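You operate a simulated robot arm through the tools that you are given. There is no shell and no other tool. Be economical: measure what you need, move in short steps, check, and stop when the job is done.

The job below is to be done with a simulated two-armed robot. You get a single attempt, and the scene is never put back.

Task
Hold the screw jack on the white mat and set it to 75 mm.
Fine: wind down to 5 mm under the figure first, then up to it; jack back where it stood.

Only the result counts: the job must be done as asked and must still hold three seconds after the hand-in. Knocking over, shifting, dropping, spilling or breaking anything else fails it.

Robot
Two 7-joint arms with two-finger parallel grippers on one trunk, on a base that drives. Base frame: it is fixed to the floor where the robot stands at the start and does not move with it; the origin is under the middle of the robot, x ahead of it, y to its left, z up. Lengths are in mm, angles in degrees, forces in N, time in s.
The left shoulder is at the start at [70, 163, 1145], the right one opposite. With the tool pointing down near the work surface each hand reaches from about 400 to 880 mm from the robot's upright axis, wherever it stands, measured 20 degrees to its own side. Places, roughly: white mat [500, 0, 900]; vice knob [500, -300, 900]; jack knob [400, -200, 900]. Payload 3.43 kg a hand.
The tool frame of a hand sits at the grasp point between the pads (the TCP): z along the fingers, y along the line on which they close. The tips reach 34 mm beyond it. The gripper opens to 128 mm. The fingers are 24 mm wide and 12 mm thick; the gripper's body (48 by 130 mm) begins 96 mm behind the TCP.
Orientation is that of the tool frame in the base frame, as a unit quaternion [x, y, z, w]. With the fingers straight down and closing along the base's y, the tool's x points along the base's -x, its y along +y and its z along -z.

Tools
- The arms move only by the tool servo_tool. It takes "left_motion", "right_motion" or both (then of equal length, played together; a hand with none holds still); each is text: rows parted by semicolons, each of 7 numbers parted by spaces: the turn, a rotation vector about the tool's x, y, z in units of 8 degrees (1.0 is 8 degrees), then the shift along the tool's x, y, z in units of 40 mm (1.0 is 40 mm), then the gripper command, from -1 (shut) to 1 (fully open), values between in proportion. In form: ax ay az dx dy dz hand; .... A call has 1 to 8 rows; each row shifts and turns the commanded pose from where the row before left it, along the tool's axes as they then stand. A call with a number of a shift or a turn outside -1 to 1 is refused whole. Each row takes 0.2 s and may step no farther than 50 mm and 8.6 degrees from the row before; otherwise, or with a gripper value out of range, the whole call is refused. A pose out of reach is approached as far as the arm can. The call stops where the force on the tool passes 90 N (or 10 N more than at its start, if that is more) or the arm is blocked; 0.2 s more then pass. Each finger travels about 153 mm/s and halts on what it meets, pressing with about 40 N; the grip force reading is that of the motor and also rises with nothing between the fingers. The clock runs only during rows and for 0.2 s after the last one: add rows that do not move to give the fingers time. It gives the time, the measured TCP pose, the force on the tool (base axes), the opening and the grip force at its end, in the units of the frame above (readings bear some noise).
- Cameras (640 x 400 px; columns grow to the right, rows downward): "scene" is now at [131.4, -37.2, 1382.6]; the picture's right is [-0.42, -0.91, 0.00], its down [-0.43, 0.20, -0.88] and it looks along [0.80, -0.37, -0.48] (base axes); focal length 214 px, centre (320, 200). "left" rides on the left gripper at [76, 11, -160] in its tool frame; the picture's right is [-0.15, 0.99, 0.00], its down [-0.88, -0.13, -0.46] and it looks along [-0.45, -0.07, 0.89] (tool axes); focal length 234 px, centre (320, 200). "right" rides on the right gripper at [76, -11, -160] in its tool frame; the picture's right is [0.15, 0.99, 0.00], its down [-0.88, 0.13, -0.46] and it looks along [-0.45, 0.07, 0.89] (tool axes); focal length 234 px, centre (320, 200). There is no depth. A picture from a camera that has moved, and an enlarged one, comes with that camera's place and axes in the base frame and with its lens.
- capture(camera): a new picture of that camera. No time passes.
- slide_trunk(by): slides the trunk up (or, below 0, down) by that many mm; the arms and the scene camera ride with it, the base frame stays. It gives what a move gives, with no picture.
- drive_base(legs): drives the robot by 1 to 6 legs, each [ahead, left, turn to the left] in mm, mm and degrees, along the robot's own axes; the way and the turn of a leg run together, so that a leg with both is an arc; at most 1500 mm and 180 degrees a leg. The arms and the cameras ride along, it lands a little off, and it stops where it bumps. It gives what a move gives.
- turn_head(pan, tilt): turns the head with the scene camera to pan (to the left, within 86 degrees either way) and tilt (down, from -29 to 69), counted from straight ahead of the robot. It gives what a move gives.
- enlarge(camera, box): a new picture of the part [left, top, right, bottom] of that camera's present view, enlarged. No time passes.
- sign_off(): hands the job in; it is judged then, once.

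Work in short steps. Places have to be worked out from the pictures, the camera data and where the tool is seen: move nearer, look again, correct. Check each grasp and each placing, and mend what went wrong. You have 120 turns and 88 pictures in all, those below and enlarged ones among them. Open the grippers and draw the arms clear of the work before you hand the job in, unless the task says otherwise; then end with one line.

The tools are called after "Emit:" as name(argument=value, ...) on one line, values as JSON. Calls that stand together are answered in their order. servo_tool: Moves the arms, as the interface text tells. Its arguments: {"type":"object","properties":{"left_motion":{"type":"string"},"right_motion":{"type":"string"}},"required":[]} The other tools are called the same way: slide_trunk (by) slides the trunk up or down; drive_base (legs) drives the base; turn_head (pan, tilt) turns the head that bears the scene camera; capture (camera) takes a picture; enlarge (camera, box) takes an enlarged picture of a part of a camera's view; sign_off () hands the job in.

At the start:

```text
clock: 0.0
left_tcp_pos: [517.0, 59.4, 1189.4]
left_ee_rot: [0.0, 1.0, 0.0, 0.0]
left_ft_force: [-0.7, 0.0, 1.0]
left_width: 127.9
left_grasp_force: 0.1
right_tcp_pos: [251.4, -258.2, 1293.0]
right_ee_rot: [0.0, 1.0, 0.0, 0.0]
right_ft_force: [0.4, -0.6, 0.0]
right_width: 128.0
right_grasp_force: 0.1
trunk travel left (down, up): [-625.0, 315.0]
robot x, y, heading: [1.4, -0.5, 0.0]
head pan, tilt: [-24.8, 28.4]
```

scene: 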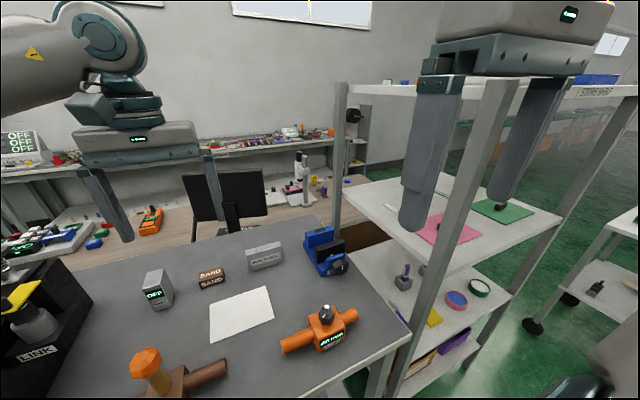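
right: 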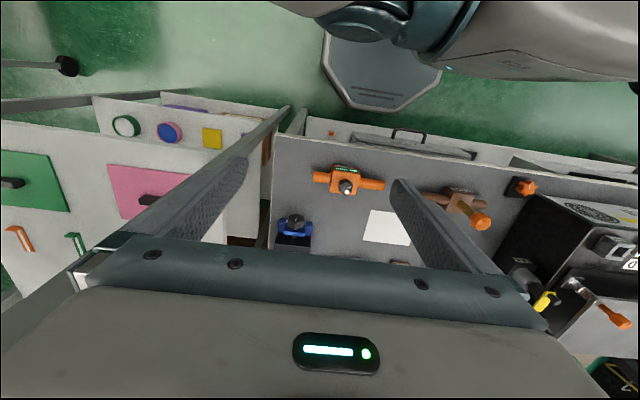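
left: 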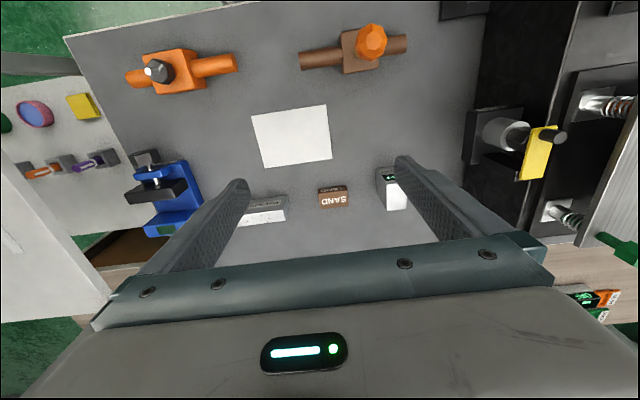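

The orange body with the dark knob and a display near [400,-200] looks like the jack. I enlarge it to read its figure and shape.

Emit:
enlarge(camera="scene", box=[240, 280, 400, 380])

Emit:
enlarge(camera="left", box=[100, 20, 340, 170])

Emit:
enlarge(camera="right", box=[290, 140, 410, 215])

```text
4.00 times, centred on (320, 330) of scene
camera zoom: at [131.4, -37.2, 1382.6], right [-0.42, -0.91, 0.0], down [-0.43, 0.2, -0.88], along [0.8, -0.37, -0.48], focal length 858 px, centre (320, -320)
```

zoom: 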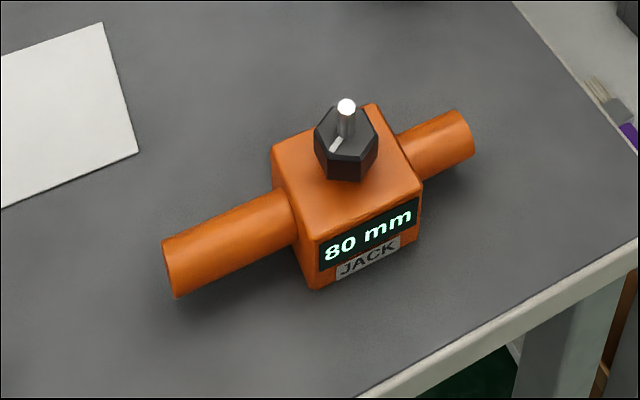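

```text
2.67 times, centred on (220, 95) of left
camera zoom: at [441.9, 70.0, 1349.5], right [0.14, 0.99, 0.0], down [0.88, -0.13, 0.46], along [0.45, -0.07, -0.89], focal length 624 px, centre (587, 480)
```

zoom: 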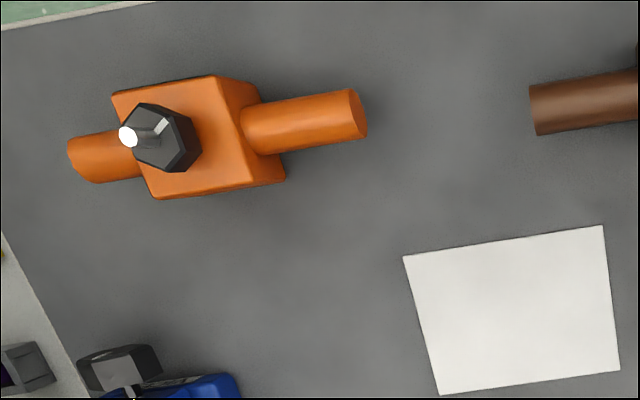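

```text
5.33 times, centred on (350, 178) of right
camera zoom: at [176.3, -269.9, 1452.3], right [-0.15, 0.99, 0.0], down [0.88, 0.13, 0.46], along [0.45, 0.07, -0.89], focal length 1249 px, centre (160, 320)
```

zoom: 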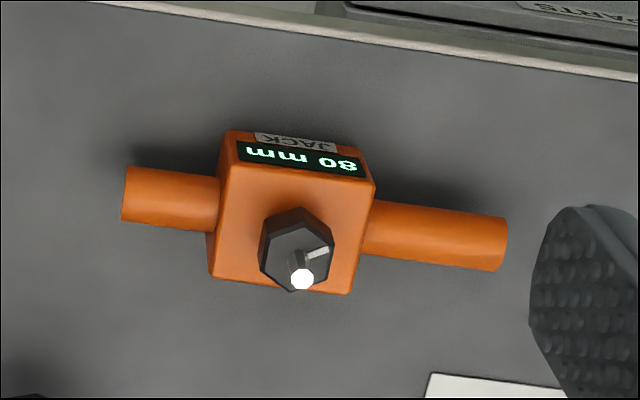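

The jack reads 80 mm, sits near [394, -173] and its display faces me. I plan to carry it to the mat by its block with the right hand, hold a handle with the left, and turn the knob with the right. First I turn the right hand so it closes along x.

Emit:
servo_tool(right_motion="0 0 -1 -0.4 0 0 1;0 0 -1 -0.4 0 0 1;0 0 -1 -0.4 0 0 1;0 0 -1 0 0 0 1;0 0 -1 0 0 0 1;0 0 -1 0 0 0 1;0 0 -1 0 0 0 1;0 0 -1 0 0 0 1")

```text
clock: 1.8
left_tcp_pos: [518.3, 57.5, 1187.7]
left_ee_rot: [-0.002, 1.0, 0.0, -0.001]
left_ft_force: [0.1, -0.7, 0.7]
left_width: 127.7
left_grasp_force: 0.0
right_tcp_pos: [301.0, -252.4, 1292.4]
right_ee_rot: [-0.53, 0.848, 0.001, -0.001]
right_ft_force: [1.0, -0.6, 0.1]
right_width: 127.7
right_grasp_force: 0.1
trunk travel left (down, up): [-625.0, 315.0]
robot x, y, heading: [2.2, 0.9, 0.1]
head pan, tilt: [-24.8, 28.4]
```

Right hand now 64° turned. I complete the turn and come over the jack, staying high.

Emit:
servo_tool(right_motion="0 0 -1 0 0 0.5 1;0 0 -1 0 0 0.5 1;0 0 -1 0 0 0.5 1;0 0 -0.25 0 0 0.5 1;0 0 0 -0.5 -0.58 0.7 1;0 0 0 -0.5 -0.58 0.7 1;0 0 0 -0.5 -0.58 0.7 1;0 0 0 -0.5 -0.58 0.7 1")

Emit:
capture(camera="right")

Emit:
turn_head(pan=-12, tilt=50)

Emit:
capture(camera="scene")

```text
clock: 3.6
left_tcp_pos: [474.8, -66.0, 1202.6]
left_ee_rot: [0.071, 0.997, -0.004, 0.013]
left_ft_force: [-0.5, -0.3, -0.4]
left_width: 128.0
left_grasp_force: 0.2
right_tcp_pos: [300.1, -258.5, 1116.4]
right_ee_rot: [-0.657, 0.754, -0.019, 0.01]
right_ft_force: [-0.5, -1.0, -0.9]
right_width: 127.9
right_grasp_force: 0.1
right hand out of reach, approached as far as the arm can: row 6, 7, 8
trunk travel left (down, up): [-625.0, 315.0]
robot x, y, heading: [-17.8, -59.0, -8.2]
head pan, tilt: [-24.8, 28.4]
```

```text
81 pictures are left
camera right: at [295.6, -332.4, 1276.6], right [-1.0, -0.01, -0.04], down [-0.03, 0.9, 0.44], along [0.03, 0.44, -0.9], focal length 234 px, centre (320, 200)
```

right: 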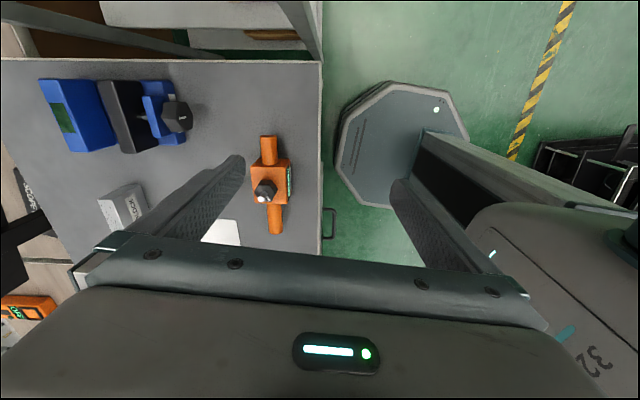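

```text
clock: 4.5
left_tcp_pos: [474.7, -62.6, 1204.9]
left_ee_rot: [0.069, 0.998, -0.003, 0.014]
left_ft_force: [0.6, -0.4, -0.8]
left_width: 127.9
left_grasp_force: 0.0
right_tcp_pos: [301.7, -257.3, 1116.6]
right_ee_rot: [-0.658, 0.753, -0.017, 0.011]
right_ft_force: [-0.5, -0.8, 0.6]
right_width: 127.9
right_grasp_force: 0.2
trunk travel left (down, up): [-625.0, 315.0]
robot x, y, heading: [-16.5, -58.1, -8.2]
head pan, tilt: [-12.0, 50.0]
```

```text
80 pictures are left
camera scene: at [69.9, -79.7, 1353.8], right [-0.34, -0.94, 0.0], down [-0.7, 0.26, -0.67], along [0.63, -0.23, -0.75], focal length 214 px, centre (320, 200)
```

scene: 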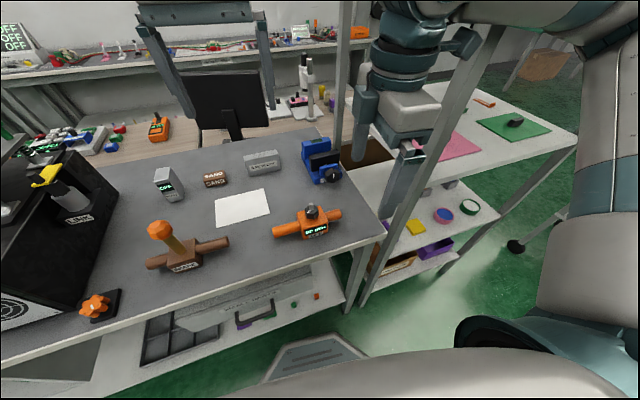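

The right hand ran out of reach close in and its swing nudged the base; the jack and shelf compare as unmoved. I back the robot off about 200 mm so both jack and mat come into comfortable reach.

Emit:
drive_base(legs=[[-189, 31, 8.2]])

Emit:
capture(camera="scene")

Emit:
capture(camera="right")

```text
clock: 5.9
left_tcp_pos: [367.6, 103.4, 1190.0]
left_ee_rot: [-0.033, 0.999, 0.004, 0.0]
left_ft_force: [1.0, -1.7, 0.8]
left_width: 128.2
left_grasp_force: 0.0
right_tcp_pos: [236.9, -127.7, 1106.9]
right_ee_rot: [0.719, -0.695, -0.003, -0.007]
right_ft_force: [2.0, -1.8, -2.6]
right_width: 128.2
right_grasp_force: 0.0
trunk travel left (down, up): [-625.0, 315.0]
robot x, y, heading: [-144.7, 20.2, 3.3]
head pan, tilt: [-12.0, 50.0]
stopped in leg 1: the robot was blocked; the commanded pose is now the measured one
```

```text
79 pictures are left
camera scene: at [-23.3, 3.8, 1351.1], right [-0.15, -0.99, -0.01], down [-0.75, 0.12, -0.64], along [0.64, -0.09, -0.76], focal length 214 px, centre (320, 200)
```

scene: 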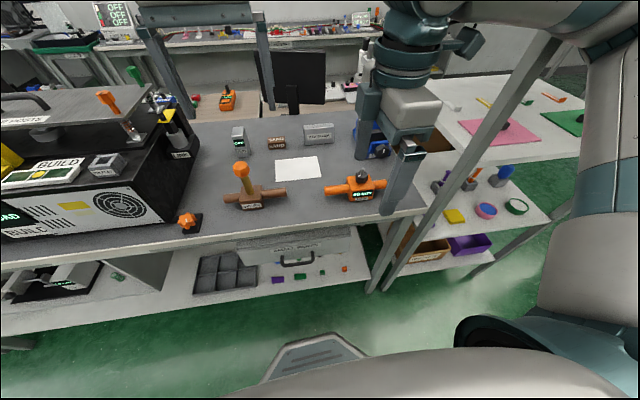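

```text
78 pictures are left
camera right: at [249.7, -205.5, 1264.5], right [-0.98, -0.18, -0.01], down [-0.16, 0.87, 0.47], along [-0.08, 0.46, -0.88], focal length 234 px, centre (320, 200)
```

right: 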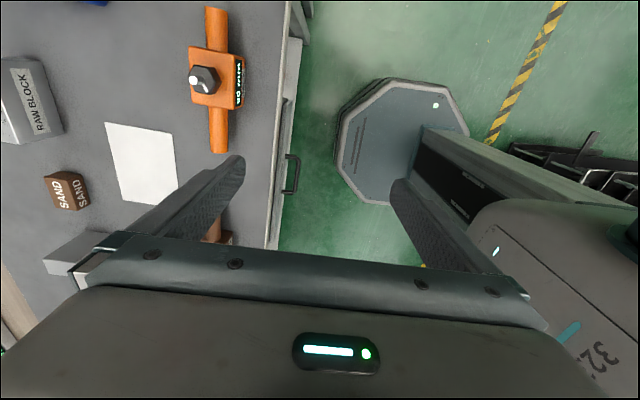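

The robot reports it was blocked after about 150 mm. I look to each side for the cause before moving again.

Emit:
turn_head(pan=-80, tilt=35)

Emit:
capture(camera="scene")

Emit:
turn_head(pan=80, tilt=35)

Emit:
capture(camera="scene")

```text
clock: 7.3
left_tcp_pos: [366.1, 107.4, 1190.2]
left_ee_rot: [-0.034, 0.999, 0.002, 0.001]
left_ft_force: [0.5, 0.4, -0.5]
left_width: 128.1
left_grasp_force: 0.1
right_tcp_pos: [236.0, -123.3, 1106.9]
right_ee_rot: [0.718, -0.696, -0.003, -0.006]
right_ft_force: [0.1, 0.1, 0.1]
right_width: 128.2
right_grasp_force: 0.0
trunk travel left (down, up): [-625.0, 315.0]
robot x, y, heading: [-141.8, 23.3, 3.4]
head pan, tilt: [-80.0, 35.0]
```

```text
77 pictures are left
camera scene: at [-80.9, -66.9, 1372.1], right [-0.97, -0.23, -0.01], down [-0.13, 0.56, -0.82], along [0.2, -0.79, -0.58], focal length 214 px, centre (320, 200)
```

scene: 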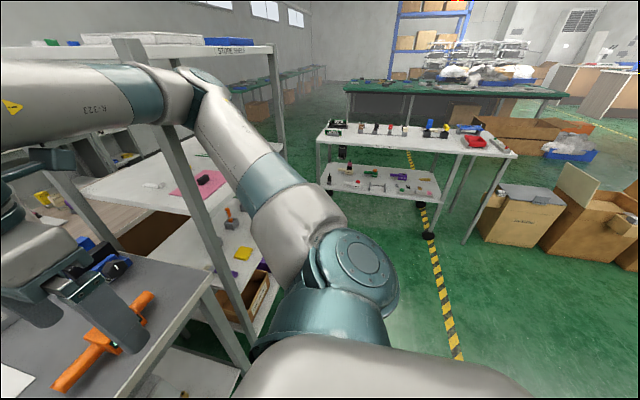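

```text
clock: 9.8
left_tcp_pos: [365.8, 107.4, 1190.7]
left_ee_rot: [-0.034, 0.999, 0.003, 0.0]
left_ft_force: [-0.7, 0.0, 0.8]
left_width: 127.9
left_grasp_force: 0.0
right_tcp_pos: [235.4, -124.1, 1106.9]
right_ee_rot: [0.718, -0.696, -0.002, -0.008]
right_ft_force: [0.4, 0.2, -0.4]
right_width: 128.0
right_grasp_force: 0.0
trunk travel left (down, up): [-625.0, 315.0]
robot x, y, heading: [-146.7, 22.4, 3.4]
head pan, tilt: [80.0, 35.0]
```

```text
76 pictures are left
camera scene: at [-91.6, 106.4, 1373.1], right [0.99, -0.11, 0.01], down [-0.06, -0.57, -0.82], along [0.1, 0.82, -0.57], focal length 214 px, centre (320, 200)
```

scene: 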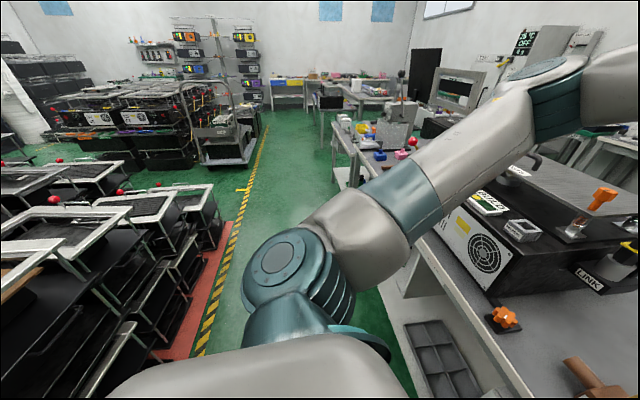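

Emit:
turn_head(pan=-60, tilt=20)

Emit:
capture(camera="scene")

Emit:
capture(camera="left")

```text
clock: 12.0
left_tcp_pos: [365.2, 108.1, 1191.2]
left_ee_rot: [-0.034, 0.999, 0.001, 0.001]
left_ft_force: [-0.5, 0.3, 0.7]
left_width: 127.9
left_grasp_force: 0.1
right_tcp_pos: [234.3, -123.6, 1107.1]
right_ee_rot: [0.72, -0.694, -0.001, -0.008]
right_ft_force: [0.1, 0.4, -0.7]
right_width: 127.8
right_grasp_force: 0.1
trunk travel left (down, up): [-625.0, 315.0]
robot x, y, heading: [-140.7, 24.9, 3.4]
head pan, tilt: [-60.0, 20.0]
```

```text
75 pictures are left
camera scene: at [-50.2, -58.8, 1396.4], right [-0.83, -0.55, -0.01], down [-0.18, 0.29, -0.94], along [0.52, -0.78, -0.34], focal length 214 px, centre (320, 200)
```

scene: 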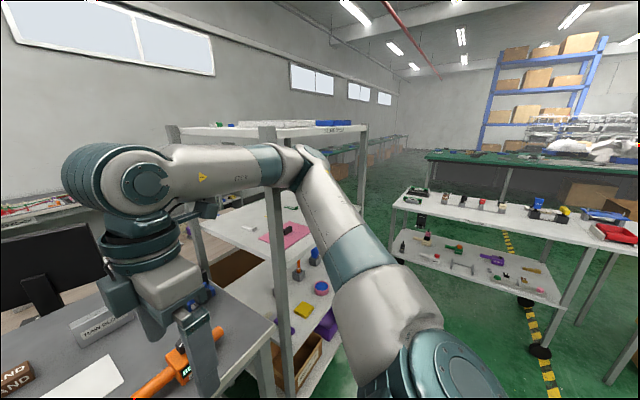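

```text
74 pictures are left
camera left: at [288.9, 113.3, 1351.0], right [0.08, 1.0, 0.0], down [0.89, -0.07, 0.46], along [0.46, -0.03, -0.89], focal length 234 px, centre (320, 200)
```

left: 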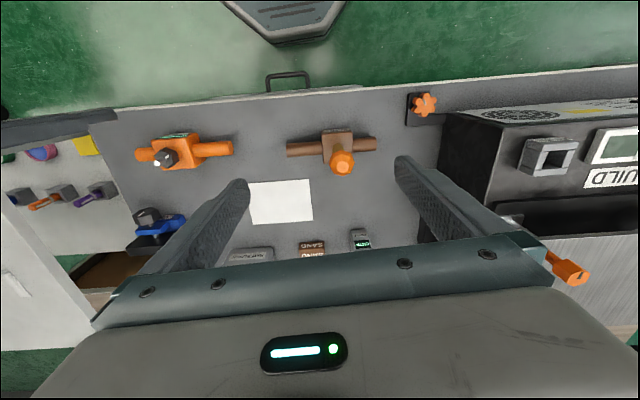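

The likely story: the elbow met the shelf post (about [378, -491]) when I stood closer. Now there is clearance; I drive back a bit more to make the elbow room safe and square the heading.

Emit:
drive_base(legs=[[-60, 0, -3.4]])

Emit:
turn_head(pan=-15, tilt=45)

```text
clock: 13.0
left_tcp_pos: [320.5, 82.6, 1186.9]
left_ee_rot: [-0.005, 1.0, -0.001, -0.003]
left_ft_force: [0.5, 0.3, 0.8]
left_width: 128.2
left_grasp_force: 0.1
right_tcp_pos: [175.6, -141.0, 1104.3]
right_ee_rot: [-0.699, 0.715, 0.002, 0.002]
right_ft_force: [-0.1, -0.4, 0.4]
right_width: 128.0
right_grasp_force: 0.0
trunk travel left (down, up): [-625.0, 315.0]
robot x, y, heading: [-201.8, 22.4, 0.0]
head pan, tilt: [-60.0, 20.0]
```

```text
clock: 14.1
left_tcp_pos: [318.5, 81.9, 1187.1]
left_ee_rot: [-0.006, 1.0, 0.0, -0.003]
left_ft_force: [0.2, 0.8, 0.7]
left_width: 128.0
left_grasp_force: 0.0
right_tcp_pos: [173.7, -141.7, 1105.3]
right_ee_rot: [-0.699, 0.715, 0.001, 0.003]
right_ft_force: [0.0, -0.7, -0.8]
right_width: 128.0
right_grasp_force: 0.1
trunk travel left (down, up): [-625.0, 315.0]
robot x, y, heading: [-202.7, 15.1, 0.3]
head pan, tilt: [-15.0, 45.0]
```

Clear and squared. I move the right hand forward over the jack, keeping height.

Emit:
servo_tool(right_motion="0 0 0 0.12 -0.9 0 1;0 0 0 0.12 -0.9 0 1;0 0 0 0.12 -0.9 0 1;0 0 0 0.12 -0.9 0 1;0 0 0 0.12 -0.9 0 1;0 0 0 0.12 -0.9 0 1;0 0 0 0 0 0 1")

Emit:
capture(camera="right")

Emit:
capture(camera="scene")

```text
clock: 15.7
left_tcp_pos: [317.2, 81.7, 1187.3]
left_ee_rot: [-0.006, 1.0, 0.0, -0.002]
left_ft_force: [0.5, -0.1, 0.0]
left_width: 128.0
left_grasp_force: 0.0
right_tcp_pos: [203.9, -96.6, 1107.6]
right_ee_rot: [-0.697, 0.717, -0.001, 0.003]
right_ft_force: [0.0, 0.3, -0.3]
right_width: 127.9
right_grasp_force: 0.0
right hand out of reach, approached as far as the arm can: row 1, 2, 3, 4, 5, 6
trunk travel left (down, up): [-625.0, 315.0]
robot x, y, heading: [-201.5, 20.2, 0.2]
head pan, tilt: [-15.0, 45.0]
```

```text
73 pictures are left
camera right: at [213.7, -172.7, 1266.2], right [-0.99, -0.12, -0.01], down [-0.11, 0.88, 0.46], along [-0.05, 0.46, -0.89], focal length 234 px, centre (320, 200)
```

right: 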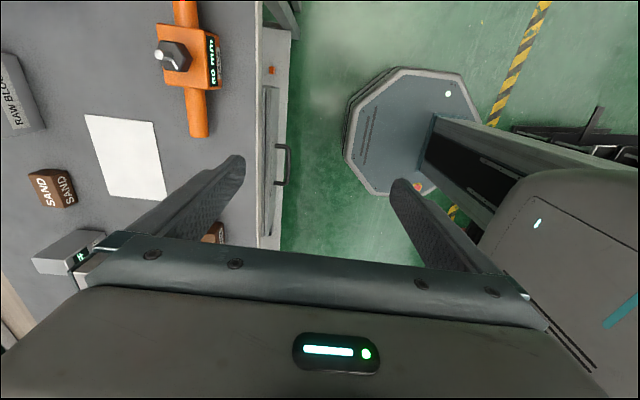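

```text
72 pictures are left
camera scene: at [-73.9, 0.0, 1357.5], right [-0.26, -0.97, 0.0], down [-0.68, 0.18, -0.71], along [0.68, -0.18, -0.71], focal length 214 px, centre (320, 200)
```

scene: 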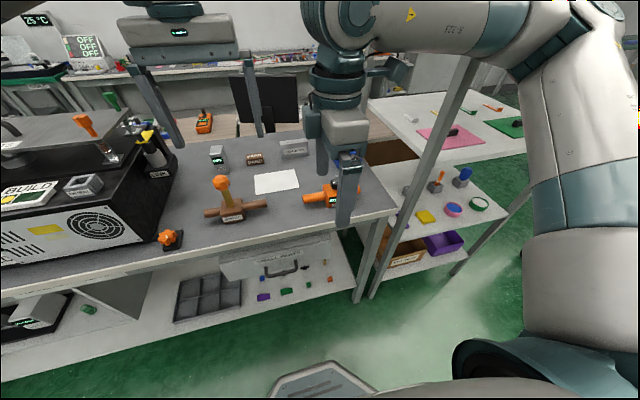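

The wrist is at a joint limit in this sense of turning. I turn the right hand back the other way (through the start orientation to the opposite +90°).

Emit:
servo_tool(right_motion="0 0 1 0 0 0 1;0 0 1 0 0 0 1;0 0 1 0 0 0 1;0 0 1 0 0 0 1;0 0 1 0 0 0 1;0 0 1 0 0 0 1;0 0 1 0 0 0 1;0 0 1 0 0 0 1")

Emit:
servo_tool(right_motion="0 0 1 0 0 0 1;0 0 1 0 0 0 1;0 0 1 0 0 0 1;0 0 1 0 0 0 1;0 0 1 0 0 0 1;0 0 1 0 0 0 1;0 0 1 0 0 0 1;0 0 1 0 0 0 1")

```text
clock: 17.5
left_tcp_pos: [319.1, 81.3, 1185.5]
left_ee_rot: [-0.006, 1.0, 0.0, -0.003]
left_ft_force: [-0.3, 0.1, 0.3]
left_width: 127.8
left_grasp_force: 0.1
right_tcp_pos: [203.1, -96.9, 1106.0]
right_ee_rot: [-0.212, 0.977, 0.003, 0.001]
right_ft_force: [1.0, 0.3, -0.2]
right_width: 128.1
right_grasp_force: 0.1
trunk travel left (down, up): [-625.0, 315.0]
robot x, y, heading: [-200.1, 15.3, -0.2]
head pan, tilt: [-15.0, 45.0]
```

```text
clock: 19.3
left_tcp_pos: [318.4, 82.0, 1185.4]
left_ee_rot: [-0.006, 1.0, 0.0, -0.002]
left_ft_force: [-0.4, -0.5, 0.5]
left_width: 128.0
left_grasp_force: 0.1
right_tcp_pos: [204.4, -95.9, 1106.4]
right_ee_rot: [0.338, 0.941, 0.002, 0.0]
right_ft_force: [-0.4, 0.2, 0.0]
right_width: 128.1
right_grasp_force: 0.1
trunk travel left (down, up): [-625.0, 315.0]
robot x, y, heading: [-206.5, 18.4, 0.1]
head pan, tilt: [-15.0, 45.0]
```

Turning this way works. I shift over the jack and continue turning.

Emit:
servo_tool(right_motion="0 0 0 -0.98 0.3 0 1;0 0 0 -0.98 0.3 0 1;0 0 0 -0.98 0.3 0 1;0 0 0 -0.98 0.3 0 1;0 0 0 -0.98 0.3 0 1;0 0 1 0 0 0 1;0 0 1 0 0 0 1;0 0 1 0 0 0 1")

Emit:
servo_tool(right_motion="0 0 1 0 0 0 1;0 0 1 0 0 0 1;0 0 1 0 0 0 1;0 0 0.3 0 0 0 1")

Emit:
capture(camera="right")

Emit:
capture(camera="scene")

```text
clock: 21.1
left_tcp_pos: [318.0, 81.8, 1186.6]
left_ee_rot: [-0.005, 1.0, 0.0, -0.003]
left_ft_force: [-0.5, -0.2, 0.0]
left_width: 127.9
left_grasp_force: 0.1
right_tcp_pos: [393.7, -174.6, 1104.8]
right_ee_rot: [0.525, 0.851, 0.004, -0.001]
right_ft_force: [-0.8, 0.0, -0.7]
right_width: 127.8
right_grasp_force: 0.0
trunk travel left (down, up): [-625.0, 315.0]
robot x, y, heading: [-202.6, 20.6, 0.2]
head pan, tilt: [-15.0, 45.0]
```

```text
clock: 22.1
left_tcp_pos: [319.2, 81.9, 1188.5]
left_ee_rot: [-0.005, 1.0, 0.001, -0.002]
left_ft_force: [0.1, 0.2, -0.4]
left_width: 128.1
left_grasp_force: 0.1
right_tcp_pos: [393.4, -173.3, 1105.4]
right_ee_rot: [0.705, 0.709, 0.003, -0.002]
right_ft_force: [1.0, -0.1, -0.7]
right_width: 127.7
right_grasp_force: 0.0
trunk travel left (down, up): [-625.0, 315.0]
robot x, y, heading: [-198.9, 19.3, 0.0]
head pan, tilt: [-15.0, 45.0]
```

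```text
71 pictures are left
camera right: at [382.1, -99.0, 1266.1], right [0.99, 0.15, 0.0], down [0.13, -0.88, 0.45], along [0.07, -0.45, -0.89], focal length 234 px, centre (320, 200)
```

right: 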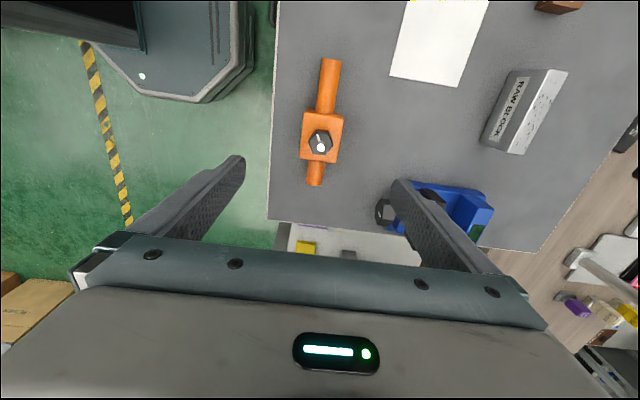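

```text
70 pictures are left
camera scene: at [-73.6, 0.3, 1357.5], right [-0.26, -0.97, 0.0], down [-0.68, 0.18, -0.71], along [0.68, -0.18, -0.71], focal length 214 px, centre (320, 200)
```

scene: 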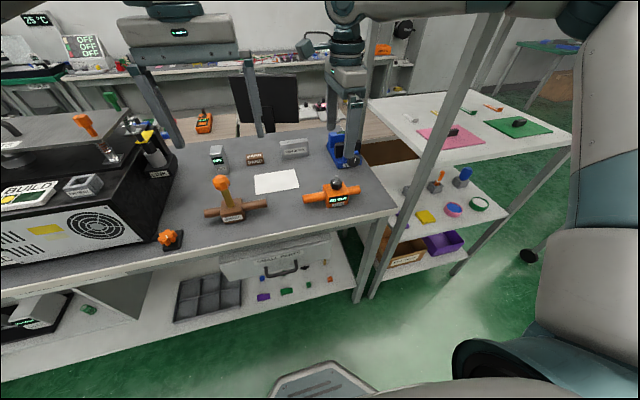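

Emit:
enlarge(camera="right", box=[240, 40, 400, 140])

Emit:
enlarge(camera="right", box=[240, 100, 400, 200])

Emit:
enlarge(camera="scene", box=[270, 150, 390, 225])

```text
4.00 times, centred on (320, 90) of right
camera zoom: at [382.1, -99.0, 1266.1], right [0.99, 0.15, 0.0], down [0.13, -0.88, 0.45], along [0.07, -0.45, -0.89], focal length 937 px, centre (320, 640)
```

zoom: 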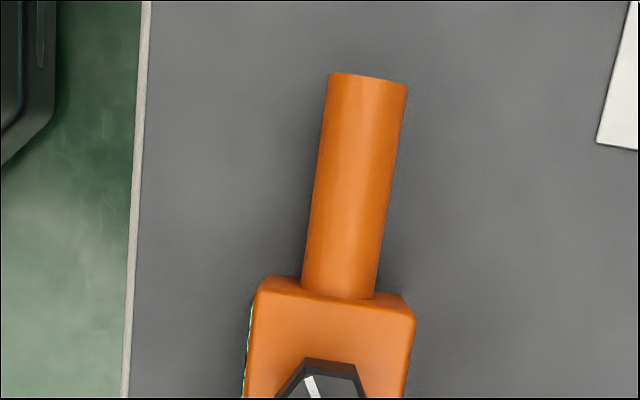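

```text
4.00 times, centred on (320, 150) of right
camera zoom: at [382.1, -99.0, 1266.1], right [0.99, 0.15, 0.0], down [0.13, -0.88, 0.45], along [0.07, -0.45, -0.89], focal length 937 px, centre (320, 400)
```

zoom: 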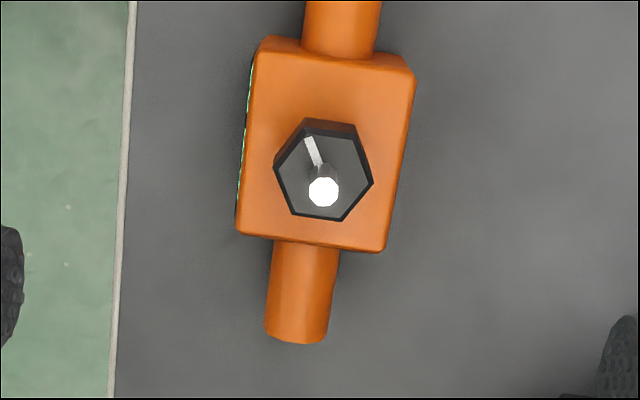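

```text
5.33 times, centred on (330, 188) of scene
camera zoom: at [-73.6, 0.3, 1357.5], right [-0.26, -0.97, 0.0], down [-0.68, 0.18, -0.71], along [0.68, -0.18, -0.71], focal length 1144 px, centre (267, 267)
```

zoom: 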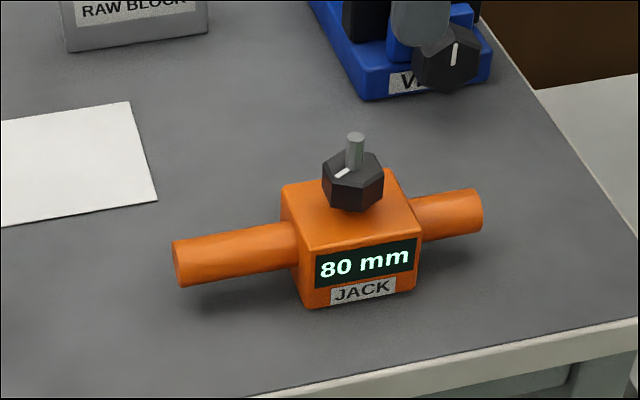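

Jack centre works out at about [396, -176], axis along y with near-zero yaw, block 57 × 66 mm, top z ≈ 908. I lower the right hand around the block, straddling the knob.

Emit:
servo_tool(right_motion="0 0 0 -0.07 0.06 0.7 1;0 0 0 0 0 0.7 1;0 0 0 0 0 0.7 1;0 0 0 0 0 0.7 1;0 0 0 0 0 0.7 1;0 0 0 0 0 0.7 1;0 0 0 0 0 0 1")

Emit:
capture(camera="right")

Emit:
enlarge(camera="scene", box=[250, 110, 410, 210])

```text
clock: 23.7
left_tcp_pos: [317.9, 81.9, 1187.2]
left_ee_rot: [-0.006, 1.0, -0.002, -0.003]
left_ft_force: [-0.7, 0.7, 0.3]
left_width: 127.9
left_grasp_force: 0.0
right_tcp_pos: [395.3, -176.2, 939.0]
right_ee_rot: [0.705, 0.709, 0.002, -0.002]
right_ft_force: [0.0, -0.4, 0.4]
right_width: 128.2
right_grasp_force: 0.0
trunk travel left (down, up): [-625.0, 315.0]
robot x, y, heading: [-197.6, 23.0, 0.2]
head pan, tilt: [-15.0, 45.0]
```

```text
66 pictures are left
camera right: at [384.6, -101.1, 1097.9], right [0.99, 0.15, 0.0], down [0.13, -0.88, 0.45], along [0.07, -0.45, -0.89], focal length 234 px, centre (320, 200)
```

right: 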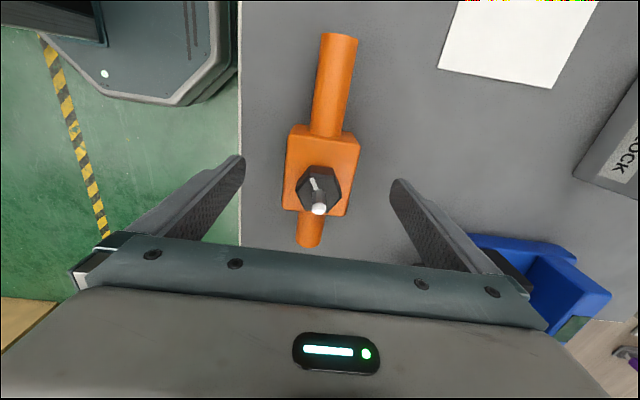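

```text
4.00 times, centred on (330, 160) of scene
camera zoom: at [-74.2, 0.6, 1357.5], right [-0.26, -0.97, 0.0], down [-0.68, 0.18, -0.71], along [0.68, -0.18, -0.71], focal length 858 px, centre (280, 360)
```

zoom: 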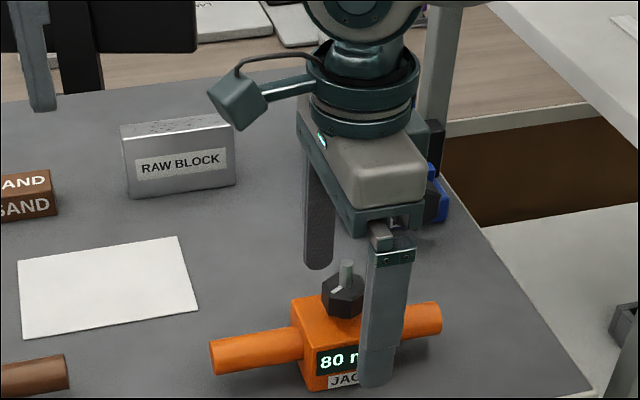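

Aligned well. Lower the last 39 mm, then close on the block.

Emit:
servo_tool(right_motion="0 0 0 0 0 0.5 1;0 0 0 0 0 0.475 1;0 0 0 0 0 0 0.3;0 0 0 0 0 0 -0.3;0 0 0 0 0 0 -0.6;0 0 0 0 0 0 -1;0 0 0 0 0 0 -1")

Emit:
capture(camera="right")

```text
clock: 25.3
left_tcp_pos: [318.1, 82.7, 1187.6]
left_ee_rot: [-0.005, 1.0, 0.0, -0.003]
left_ft_force: [0.7, 0.6, -0.1]
left_width: 128.1
left_grasp_force: 0.1
right_tcp_pos: [395.2, -177.4, 900.1]
right_ee_rot: [0.705, 0.709, 0.004, -0.001]
right_ft_force: [-1.0, 0.6, 1.2]
right_width: 59.8
right_grasp_force: 39.8
trunk travel left (down, up): [-625.0, 315.0]
robot x, y, heading: [-199.0, 18.7, 0.2]
head pan, tilt: [-15.0, 45.0]
```

```text
64 pictures are left
camera right: at [384.0, -102.1, 1059.8], right [0.99, 0.15, 0.0], down [0.13, -0.88, 0.45], along [0.07, -0.44, -0.89], focal length 234 px, centre (320, 200)
```

right: 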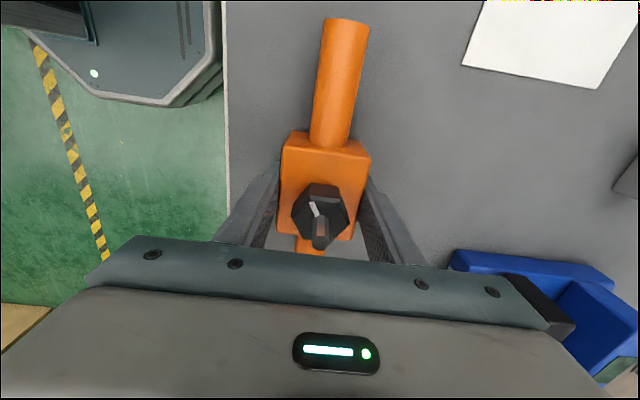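

Firm grip (59.8 mm, 40 N); return pose is TCP [395.2, -177, 900]. The mat centre works out at [537, -1]. I lift gently by 60 mm and check.

Emit:
servo_tool(right_motion="0 0 0 0 0 -0.3 -1;0 0 0 0 0 -0.6 -1;0 0 0 0 0 -0.6 -1;0 0 0 0 0 0 -1")

Emit:
servo_tool(right_motion="0 0 0 0.5 0.4 0 -1;0 0 0 0.5 0.4 0 -1;0 0 0 0.6 0.48 0 -1;0 0 0 0.7 0.56 0 -1;0 0 0 0.7 0.56 0 -1;0 0 0 0.7 0.56 0 -1;0 0 0 0.7 0.58 0 -1;0 0 0 0 0 0 -1")

Emit:
capture(camera="right")

Emit:
capture(camera="scene")

```text
clock: 26.3
left_tcp_pos: [319.7, 81.7, 1186.7]
left_ee_rot: [-0.006, 1.0, 0.0, -0.003]
left_ft_force: [0.7, -0.4, -0.5]
left_width: 128.2
left_grasp_force: 0.0
right_tcp_pos: [397.5, -177.0, 959.4]
right_ee_rot: [0.705, 0.709, 0.002, -0.002]
right_ft_force: [-0.3, -0.5, -2.2]
right_width: 59.7
right_grasp_force: 40.2
trunk travel left (down, up): [-625.0, 315.0]
robot x, y, heading: [-199.1, 17.9, 0.2]
head pan, tilt: [-15.0, 45.0]
```

```text
clock: 28.1
left_tcp_pos: [318.3, 81.8, 1187.9]
left_ee_rot: [-0.005, 1.0, 0.0, -0.003]
left_ft_force: [0.6, -0.4, -0.6]
left_width: 128.0
left_grasp_force: 0.1
right_tcp_pos: [417.9, -159.1, 990.4]
right_ee_rot: [0.705, 0.709, 0.003, -0.002]
right_ft_force: [0.9, 0.3, -2.7]
right_width: 59.7
right_grasp_force: 39.8
right hand out of reach, approached as far as the arm can: row 1, 2, 3, 4, 5, 6, 7
trunk travel left (down, up): [-625.0, 315.0]
robot x, y, heading: [-203.3, 20.7, 0.4]
head pan, tilt: [-15.0, 45.0]
```

```text
63 pictures are left
camera right: at [406.6, -84.1, 1149.6], right [0.99, 0.15, 0.0], down [0.13, -0.88, 0.45], along [0.07, -0.44, -0.89], focal length 234 px, centre (320, 200)
```

right: 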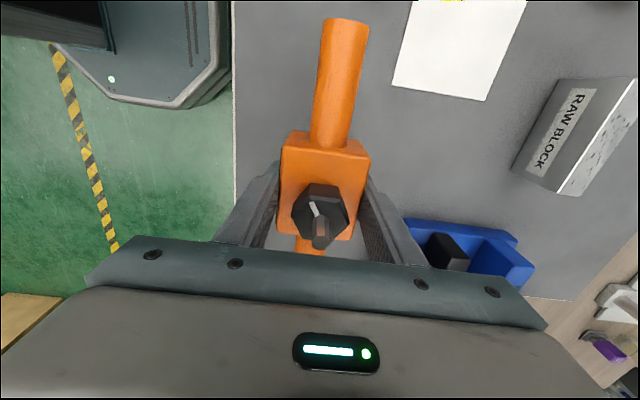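

```text
62 pictures are left
camera scene: at [-73.4, 0.3, 1357.4], right [-0.26, -0.97, 0.0], down [-0.68, 0.18, -0.71], along [0.68, -0.18, -0.71], focal length 214 px, centre (320, 200)
```

scene: 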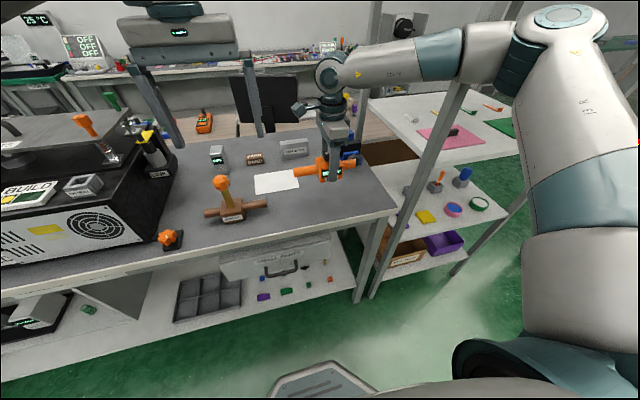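

Reaching across with this wrist turn hits the joint limit; the jack is securely held. Its heading on the mat doesn't matter, so I yaw the hand back 30° first and look at reach.

Emit:
servo_tool(right_motion="0 0 -0.94 0 0 0 -1;0 0 -0.94 0 0 0 -1;0 0 -0.94 0 0 0 -1;0 0 -0.93 0 0 0 -1;0 0 0 0.2 0.46 0 -1;0 0 0 0.2 0.46 0 -1;0 0 0 0 0 0 -1")

```text
clock: 29.7
left_tcp_pos: [319.4, 81.8, 1188.1]
left_ee_rot: [-0.006, 1.0, 0.0, -0.002]
left_ft_force: [-0.1, 0.2, -0.2]
left_width: 128.1
left_grasp_force: 0.0
right_tcp_pos: [417.8, -158.8, 990.5]
right_ee_rot: [0.499, 0.867, 0.004, -0.002]
right_ft_force: [-1.0, 0.2, -2.2]
right_width: 59.9
right_grasp_force: 40.1
right hand out of reach, approached as far as the arm can: row 5, 6
trunk travel left (down, up): [-625.0, 315.0]
robot x, y, heading: [-200.9, 20.7, 0.0]
head pan, tilt: [-15.0, 45.0]
```

Still refused; I probe single directions in small steps to find which one is limited.

Emit:
servo_tool(right_motion="0 0 0 -0.25 0.433 0 -1;0 0 0 0 0 0 -1")

Emit:
servo_tool(right_motion="0 0 0 0.433 0.25 0 -1;0 0 0 0 0 0 -1")

Emit:
servo_tool(right_motion="0 0 0 0 0 0.5 -1;0 0 0 0 0 0 -1")

```text
clock: 30.3
left_tcp_pos: [317.7, 83.0, 1187.1]
left_ee_rot: [-0.005, 1.0, 0.0, -0.002]
left_ft_force: [0.4, 0.6, 0.5]
left_width: 128.3
left_grasp_force: 0.2
right_tcp_pos: [430.3, -166.7, 991.5]
right_ee_rot: [0.499, 0.867, 0.004, -0.001]
right_ft_force: [0.0, -0.1, -2.6]
right_width: 59.6
right_grasp_force: 39.8
right hand out of reach, approached as far as the arm can: row 1
trunk travel left (down, up): [-625.0, 315.0]
robot x, y, heading: [-202.9, 21.8, 0.5]
head pan, tilt: [-15.0, 45.0]
```

```text
clock: 30.9
left_tcp_pos: [318.3, 81.4, 1186.6]
left_ee_rot: [-0.005, 1.0, 0.001, -0.003]
left_ft_force: [0.8, 0.0, 0.4]
left_width: 128.0
left_grasp_force: 0.1
right_tcp_pos: [422.1, -159.7, 992.5]
right_ee_rot: [0.498, 0.867, 0.004, 0.0]
right_ft_force: [0.3, -0.9, -2.2]
right_width: 59.9
right_grasp_force: 40.3
right hand out of reach, approached as far as the arm can: row 1
trunk travel left (down, up): [-625.0, 315.0]
robot x, y, heading: [-201.2, 22.5, 0.3]
head pan, tilt: [-15.0, 45.0]
```

```text
clock: 31.5
left_tcp_pos: [318.8, 82.8, 1187.4]
left_ee_rot: [-0.005, 1.0, 0.0, -0.003]
left_ft_force: [-0.4, 0.4, -0.5]
left_width: 128.1
left_grasp_force: 0.0
right_tcp_pos: [419.1, -163.6, 974.3]
right_ee_rot: [0.498, 0.867, 0.005, 0.0]
right_ft_force: [1.0, -0.2, -2.6]
right_width: 59.6
right_grasp_force: 40.1
right hand out of reach, approached as far as the arm can: row 1
trunk travel left (down, up): [-625.0, 315.0]
robot x, y, heading: [-202.6, 19.3, 0.2]
head pan, tilt: [-15.0, 45.0]
```

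The motion slides on a sphere about the elbow, so it's an arm-configuration limit. I raise the jack, turn the wrist back toward its natural heading and test reach again.

Emit:
servo_tool(right_motion="0 0 -0.95 0 0 -0.5 -1;0 0 -0.95 0 0 -0.5 -1;0 0 -0.95 0 0 -0.5 -1;0 0 -0.95 0 0 -0.5 -1;0 0 -0.95 0 0 -0.5 -1;0 0 -0.95 0 0 -0.5 -1;0 0 -0.95 0 0 -0.5 -1;0 0 -0.95 0 0 0 -1")

Emit:
servo_tool(right_motion="0 0 0 -0.5 0.5 0 -1;0 0 0 -0.5 0.5 0 -1;0 0 0 0 0 0 -1")

Emit:
capture(camera="scene")

```text
clock: 33.3
left_tcp_pos: [318.7, 80.7, 1186.8]
left_ee_rot: [-0.005, 1.0, 0.0, -0.003]
left_ft_force: [0.2, 0.1, 0.0]
left_width: 128.1
left_grasp_force: 0.0
right_tcp_pos: [419.0, -164.4, 1115.8]
right_ee_rot: [-0.01, 1.0, 0.003, 0.001]
right_ft_force: [0.1, 0.0, -1.9]
right_width: 59.7
right_grasp_force: 40.3
trunk travel left (down, up): [-625.0, 315.0]
robot x, y, heading: [-203.5, 18.1, 0.2]
head pan, tilt: [-15.0, 45.0]
```

```text
clock: 34.1
left_tcp_pos: [318.4, 82.3, 1187.2]
left_ee_rot: [-0.005, 1.0, 0.001, -0.002]
left_ft_force: [-0.1, -0.3, -0.7]
left_width: 127.8
left_grasp_force: 0.1
right_tcp_pos: [419.5, -164.7, 1116.9]
right_ee_rot: [-0.01, 1.0, 0.002, 0.001]
right_ft_force: [1.1, -0.2, -2.9]
right_width: 59.6
right_grasp_force: 39.7
right hand out of reach, approached as far as the arm can: row 1, 2
trunk travel left (down, up): [-625.0, 315.0]
robot x, y, heading: [-200.3, 17.8, 0.2]
head pan, tilt: [-15.0, 45.0]
```

```text
61 pictures are left
camera scene: at [-73.4, 0.3, 1357.4], right [-0.26, -0.97, 0.0], down [-0.68, 0.18, -0.71], along [0.68, -0.18, -0.71], focal length 214 px, centre (320, 200)
```

scene: 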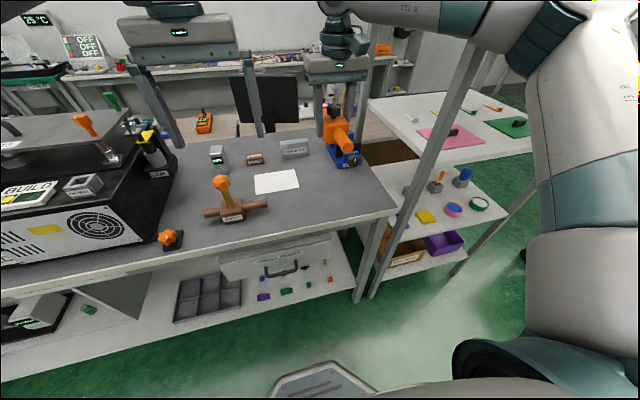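

Still limited. I'll try letting the elbow unfold by moving forward-right on high ground (clear of the post and above the vice), and see.

Emit:
servo_tool(right_motion="0 0 0 -0.4 -0.8 0 -1;0 0 0 -0.4 -0.8 0 -1;0 0 0 -0.4 -0.8 0 -1;0 0 0 -0.4 -0.4 0 -1;0 0 0 -0.5 0 0 -1;0 0 0 -0.5 0 0 -1;0 0 0 0 0 0 -1")

Emit:
turn_head(pan=-50, tilt=25)

Emit:
capture(camera="scene")

```text
clock: 35.7
left_tcp_pos: [296.2, 93.3, 1196.1]
left_ee_rot: [-0.005, 1.0, -0.005, 0.007]
left_ft_force: [-0.3, -0.2, 0.4]
left_width: 128.1
left_grasp_force: 0.0
right_tcp_pos: [497.4, -266.4, 1134.0]
right_ee_rot: [-0.011, 1.0, -0.001, 0.015]
right_ft_force: [-0.2, 0.1, -1.8]
right_width: 59.8
right_grasp_force: 39.9
right hand out of reach, approached as far as the arm can: row 6
trunk travel left (down, up): [-625.0, 315.0]
robot x, y, heading: [-198.9, 22.0, 0.4]
head pan, tilt: [-15.0, 45.0]
```

```text
clock: 36.7
left_tcp_pos: [297.3, 94.0, 1196.6]
left_ee_rot: [-0.005, 1.0, -0.007, 0.007]
left_ft_force: [-0.2, 0.2, 0.9]
left_width: 127.9
left_grasp_force: 0.1
right_tcp_pos: [497.3, -267.2, 1133.7]
right_ee_rot: [-0.009, 1.0, -0.001, 0.015]
right_ft_force: [-1.4, 0.5, -2.5]
right_width: 59.7
right_grasp_force: 39.8
trunk travel left (down, up): [-625.0, 315.0]
robot x, y, heading: [-202.3, 19.6, 0.1]
head pan, tilt: [-50.0, 25.0]
```

```text
60 pictures are left
camera scene: at [-117.8, -35.6, 1390.6], right [-0.76, -0.65, -0.01], down [-0.26, 0.31, -0.91], along [0.59, -0.7, -0.4], focal length 214 px, centre (320, 200)
```

scene: 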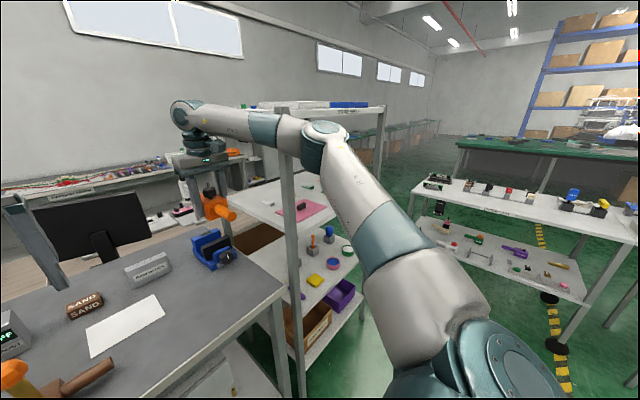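

The left hand's reading shifted slightly, suggesting the right arm is loading something. I look closely at the elbow and shelf post.

Emit:
enlarge(camera="scene", box=[220, 90, 400, 202])

```text
3.56 times, centred on (310, 146) of scene
camera zoom: at [-117.8, -35.6, 1390.6], right [-0.76, -0.65, -0.01], down [-0.26, 0.31, -0.91], along [0.59, -0.7, -0.4], focal length 763 px, centre (356, 392)
```

zoom: 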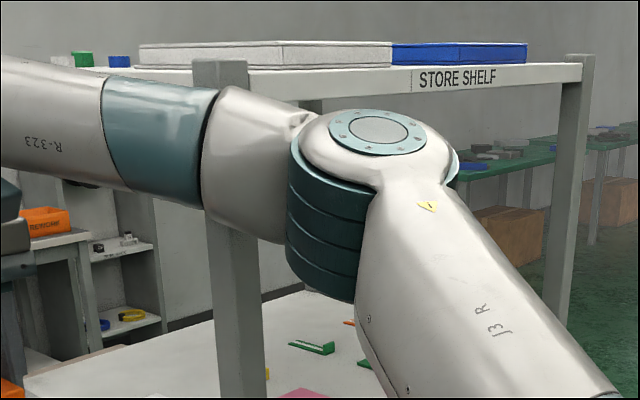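

Both hands read ~1° of tilt: the arm is pressing on the post. I withdraw the hand back the way it came.

Emit:
servo_tool(right_motion="0 0 0 0.5 0.4 0 -1;0 0 0 0.6 0.6 0 -1;0 0 0 0.7 0.6 0 -1;0 0 0 0.7 0.6 0 -1;0 0 0 0.8 0 0 -1;0 0 0 0.8 0 0 -1;0 0 0 0 0 0 -1")

Emit:
capture(camera="scene")

```text
clock: 38.3
left_tcp_pos: [320.8, 82.1, 1187.0]
left_ee_rot: [-0.006, 1.0, 0.0, -0.004]
left_ft_force: [0.0, 0.3, -0.3]
left_width: 128.2
left_grasp_force: 0.1
right_tcp_pos: [352.9, -193.5, 1112.5]
right_ee_rot: [-0.01, 1.0, 0.002, 0.0]
right_ft_force: [1.3, 0.4, -2.4]
right_width: 59.7
right_grasp_force: 40.0
trunk travel left (down, up): [-625.0, 315.0]
robot x, y, heading: [-199.5, 20.9, 0.1]
head pan, tilt: [-50.0, 25.0]
```

```text
58 pictures are left
camera scene: at [-91.1, -49.2, 1387.8], right [-0.76, -0.65, 0.0], down [-0.27, 0.32, -0.91], along [0.58, -0.69, -0.42], focal length 214 px, centre (320, 200)
```

scene: 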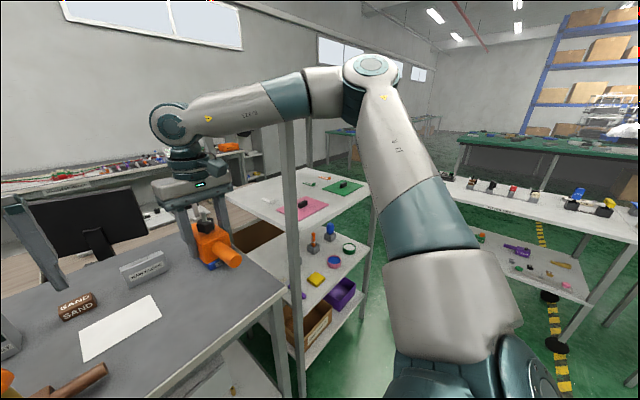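

Relieved; both hands read true again. The elbow room at the shelf is the issue, so I raise the left hand and drive the robot 150 mm to the left, jack held high.

Emit:
servo_tool(left_motion="0 0 0 0 0 -0.8 1;0 0 0 0 0 -0.8 1;0 0 0 0 0 -0.8 1;0 0 0 0 0 -0.8 1;0 0 0 0 0 0 1")

Emit:
turn_head(pan=45, tilt=25)

Emit:
capture(camera="scene")

```text
clock: 39.5
left_tcp_pos: [320.8, 81.9, 1314.1]
left_ee_rot: [-0.006, 1.0, 0.0, -0.003]
left_ft_force: [1.0, -0.4, -0.5]
left_width: 128.0
left_grasp_force: 0.1
right_tcp_pos: [353.1, -193.3, 1113.1]
right_ee_rot: [-0.01, 1.0, 0.002, 0.002]
right_ft_force: [0.8, 0.7, -3.3]
right_width: 59.5
right_grasp_force: 40.3
trunk travel left (down, up): [-625.0, 315.0]
robot x, y, heading: [-200.8, 17.5, 0.2]
head pan, tilt: [-50.0, 25.0]
```

```text
clock: 41.2
left_tcp_pos: [318.8, 81.9, 1314.1]
left_ee_rot: [-0.006, 1.0, 0.0, -0.004]
left_ft_force: [0.3, 0.3, 0.0]
left_width: 128.0
left_grasp_force: 0.1
right_tcp_pos: [354.3, -193.9, 1112.9]
right_ee_rot: [-0.009, 1.0, 0.003, 0.001]
right_ft_force: [0.3, -0.3, -2.0]
right_width: 59.7
right_grasp_force: 40.2
trunk travel left (down, up): [-625.0, 315.0]
robot x, y, heading: [-202.4, 16.7, 0.4]
head pan, tilt: [45.0, 25.0]
```

```text
57 pictures are left
camera scene: at [-87.1, 86.4, 1388.0], right [0.71, -0.71, 0.0], down [-0.3, -0.3, -0.91], along [0.64, 0.64, -0.42], focal length 214 px, centre (320, 200)
```

scene: 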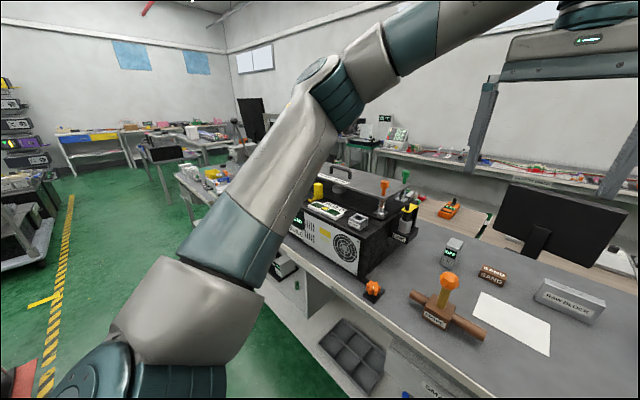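

Left is clear. Driving 150 mm left.

Emit:
drive_base(legs=[[0, 150, 0]])

Emit:
servo_tool(right_motion="0 0 0 -0.5 0.2 0 -1;0 0 0 -0.5 0.2 0 -1;0 0 0 -0.5 0.2 0 -1;0 0 0 -0.5 0.2 0 -1;0 0 0 -0.5 0.2 0 -1;0 0 0 -0.5 0.2 0 -1;0 0 0 0 0 0 -1")

```text
clock: 42.6
left_tcp_pos: [318.8, 231.2, 1314.3]
left_ee_rot: [-0.005, 1.0, 0.0, -0.002]
left_ft_force: [0.6, -0.1, -0.5]
left_width: 128.1
left_grasp_force: 0.1
right_tcp_pos: [351.3, -43.4, 1114.1]
right_ee_rot: [-0.009, 1.0, 0.004, 0.001]
right_ft_force: [-0.6, -0.4, -3.4]
right_width: 59.3
right_grasp_force: 40.0
trunk travel left (down, up): [-625.0, 315.0]
robot x, y, heading: [-200.4, 169.8, 0.4]
head pan, tilt: [45.0, 25.0]
```

```text
clock: 44.2
left_tcp_pos: [318.6, 233.6, 1314.1]
left_ee_rot: [-0.005, 1.0, 0.001, -0.002]
left_ft_force: [-0.1, 0.2, -0.5]
left_width: 127.8
left_grasp_force: 0.2
right_tcp_pos: [438.3, -24.2, 1112.7]
right_ee_rot: [-0.01, 1.0, 0.003, 0.001]
right_ft_force: [0.7, -0.1, -3.5]
right_width: 59.7
right_grasp_force: 40.1
right hand out of reach, approached as far as the arm can: row 4, 5, 6
trunk travel left (down, up): [-625.0, 315.0]
robot x, y, heading: [-203.9, 170.6, 0.1]
head pan, tilt: [45.0, 25.0]
```

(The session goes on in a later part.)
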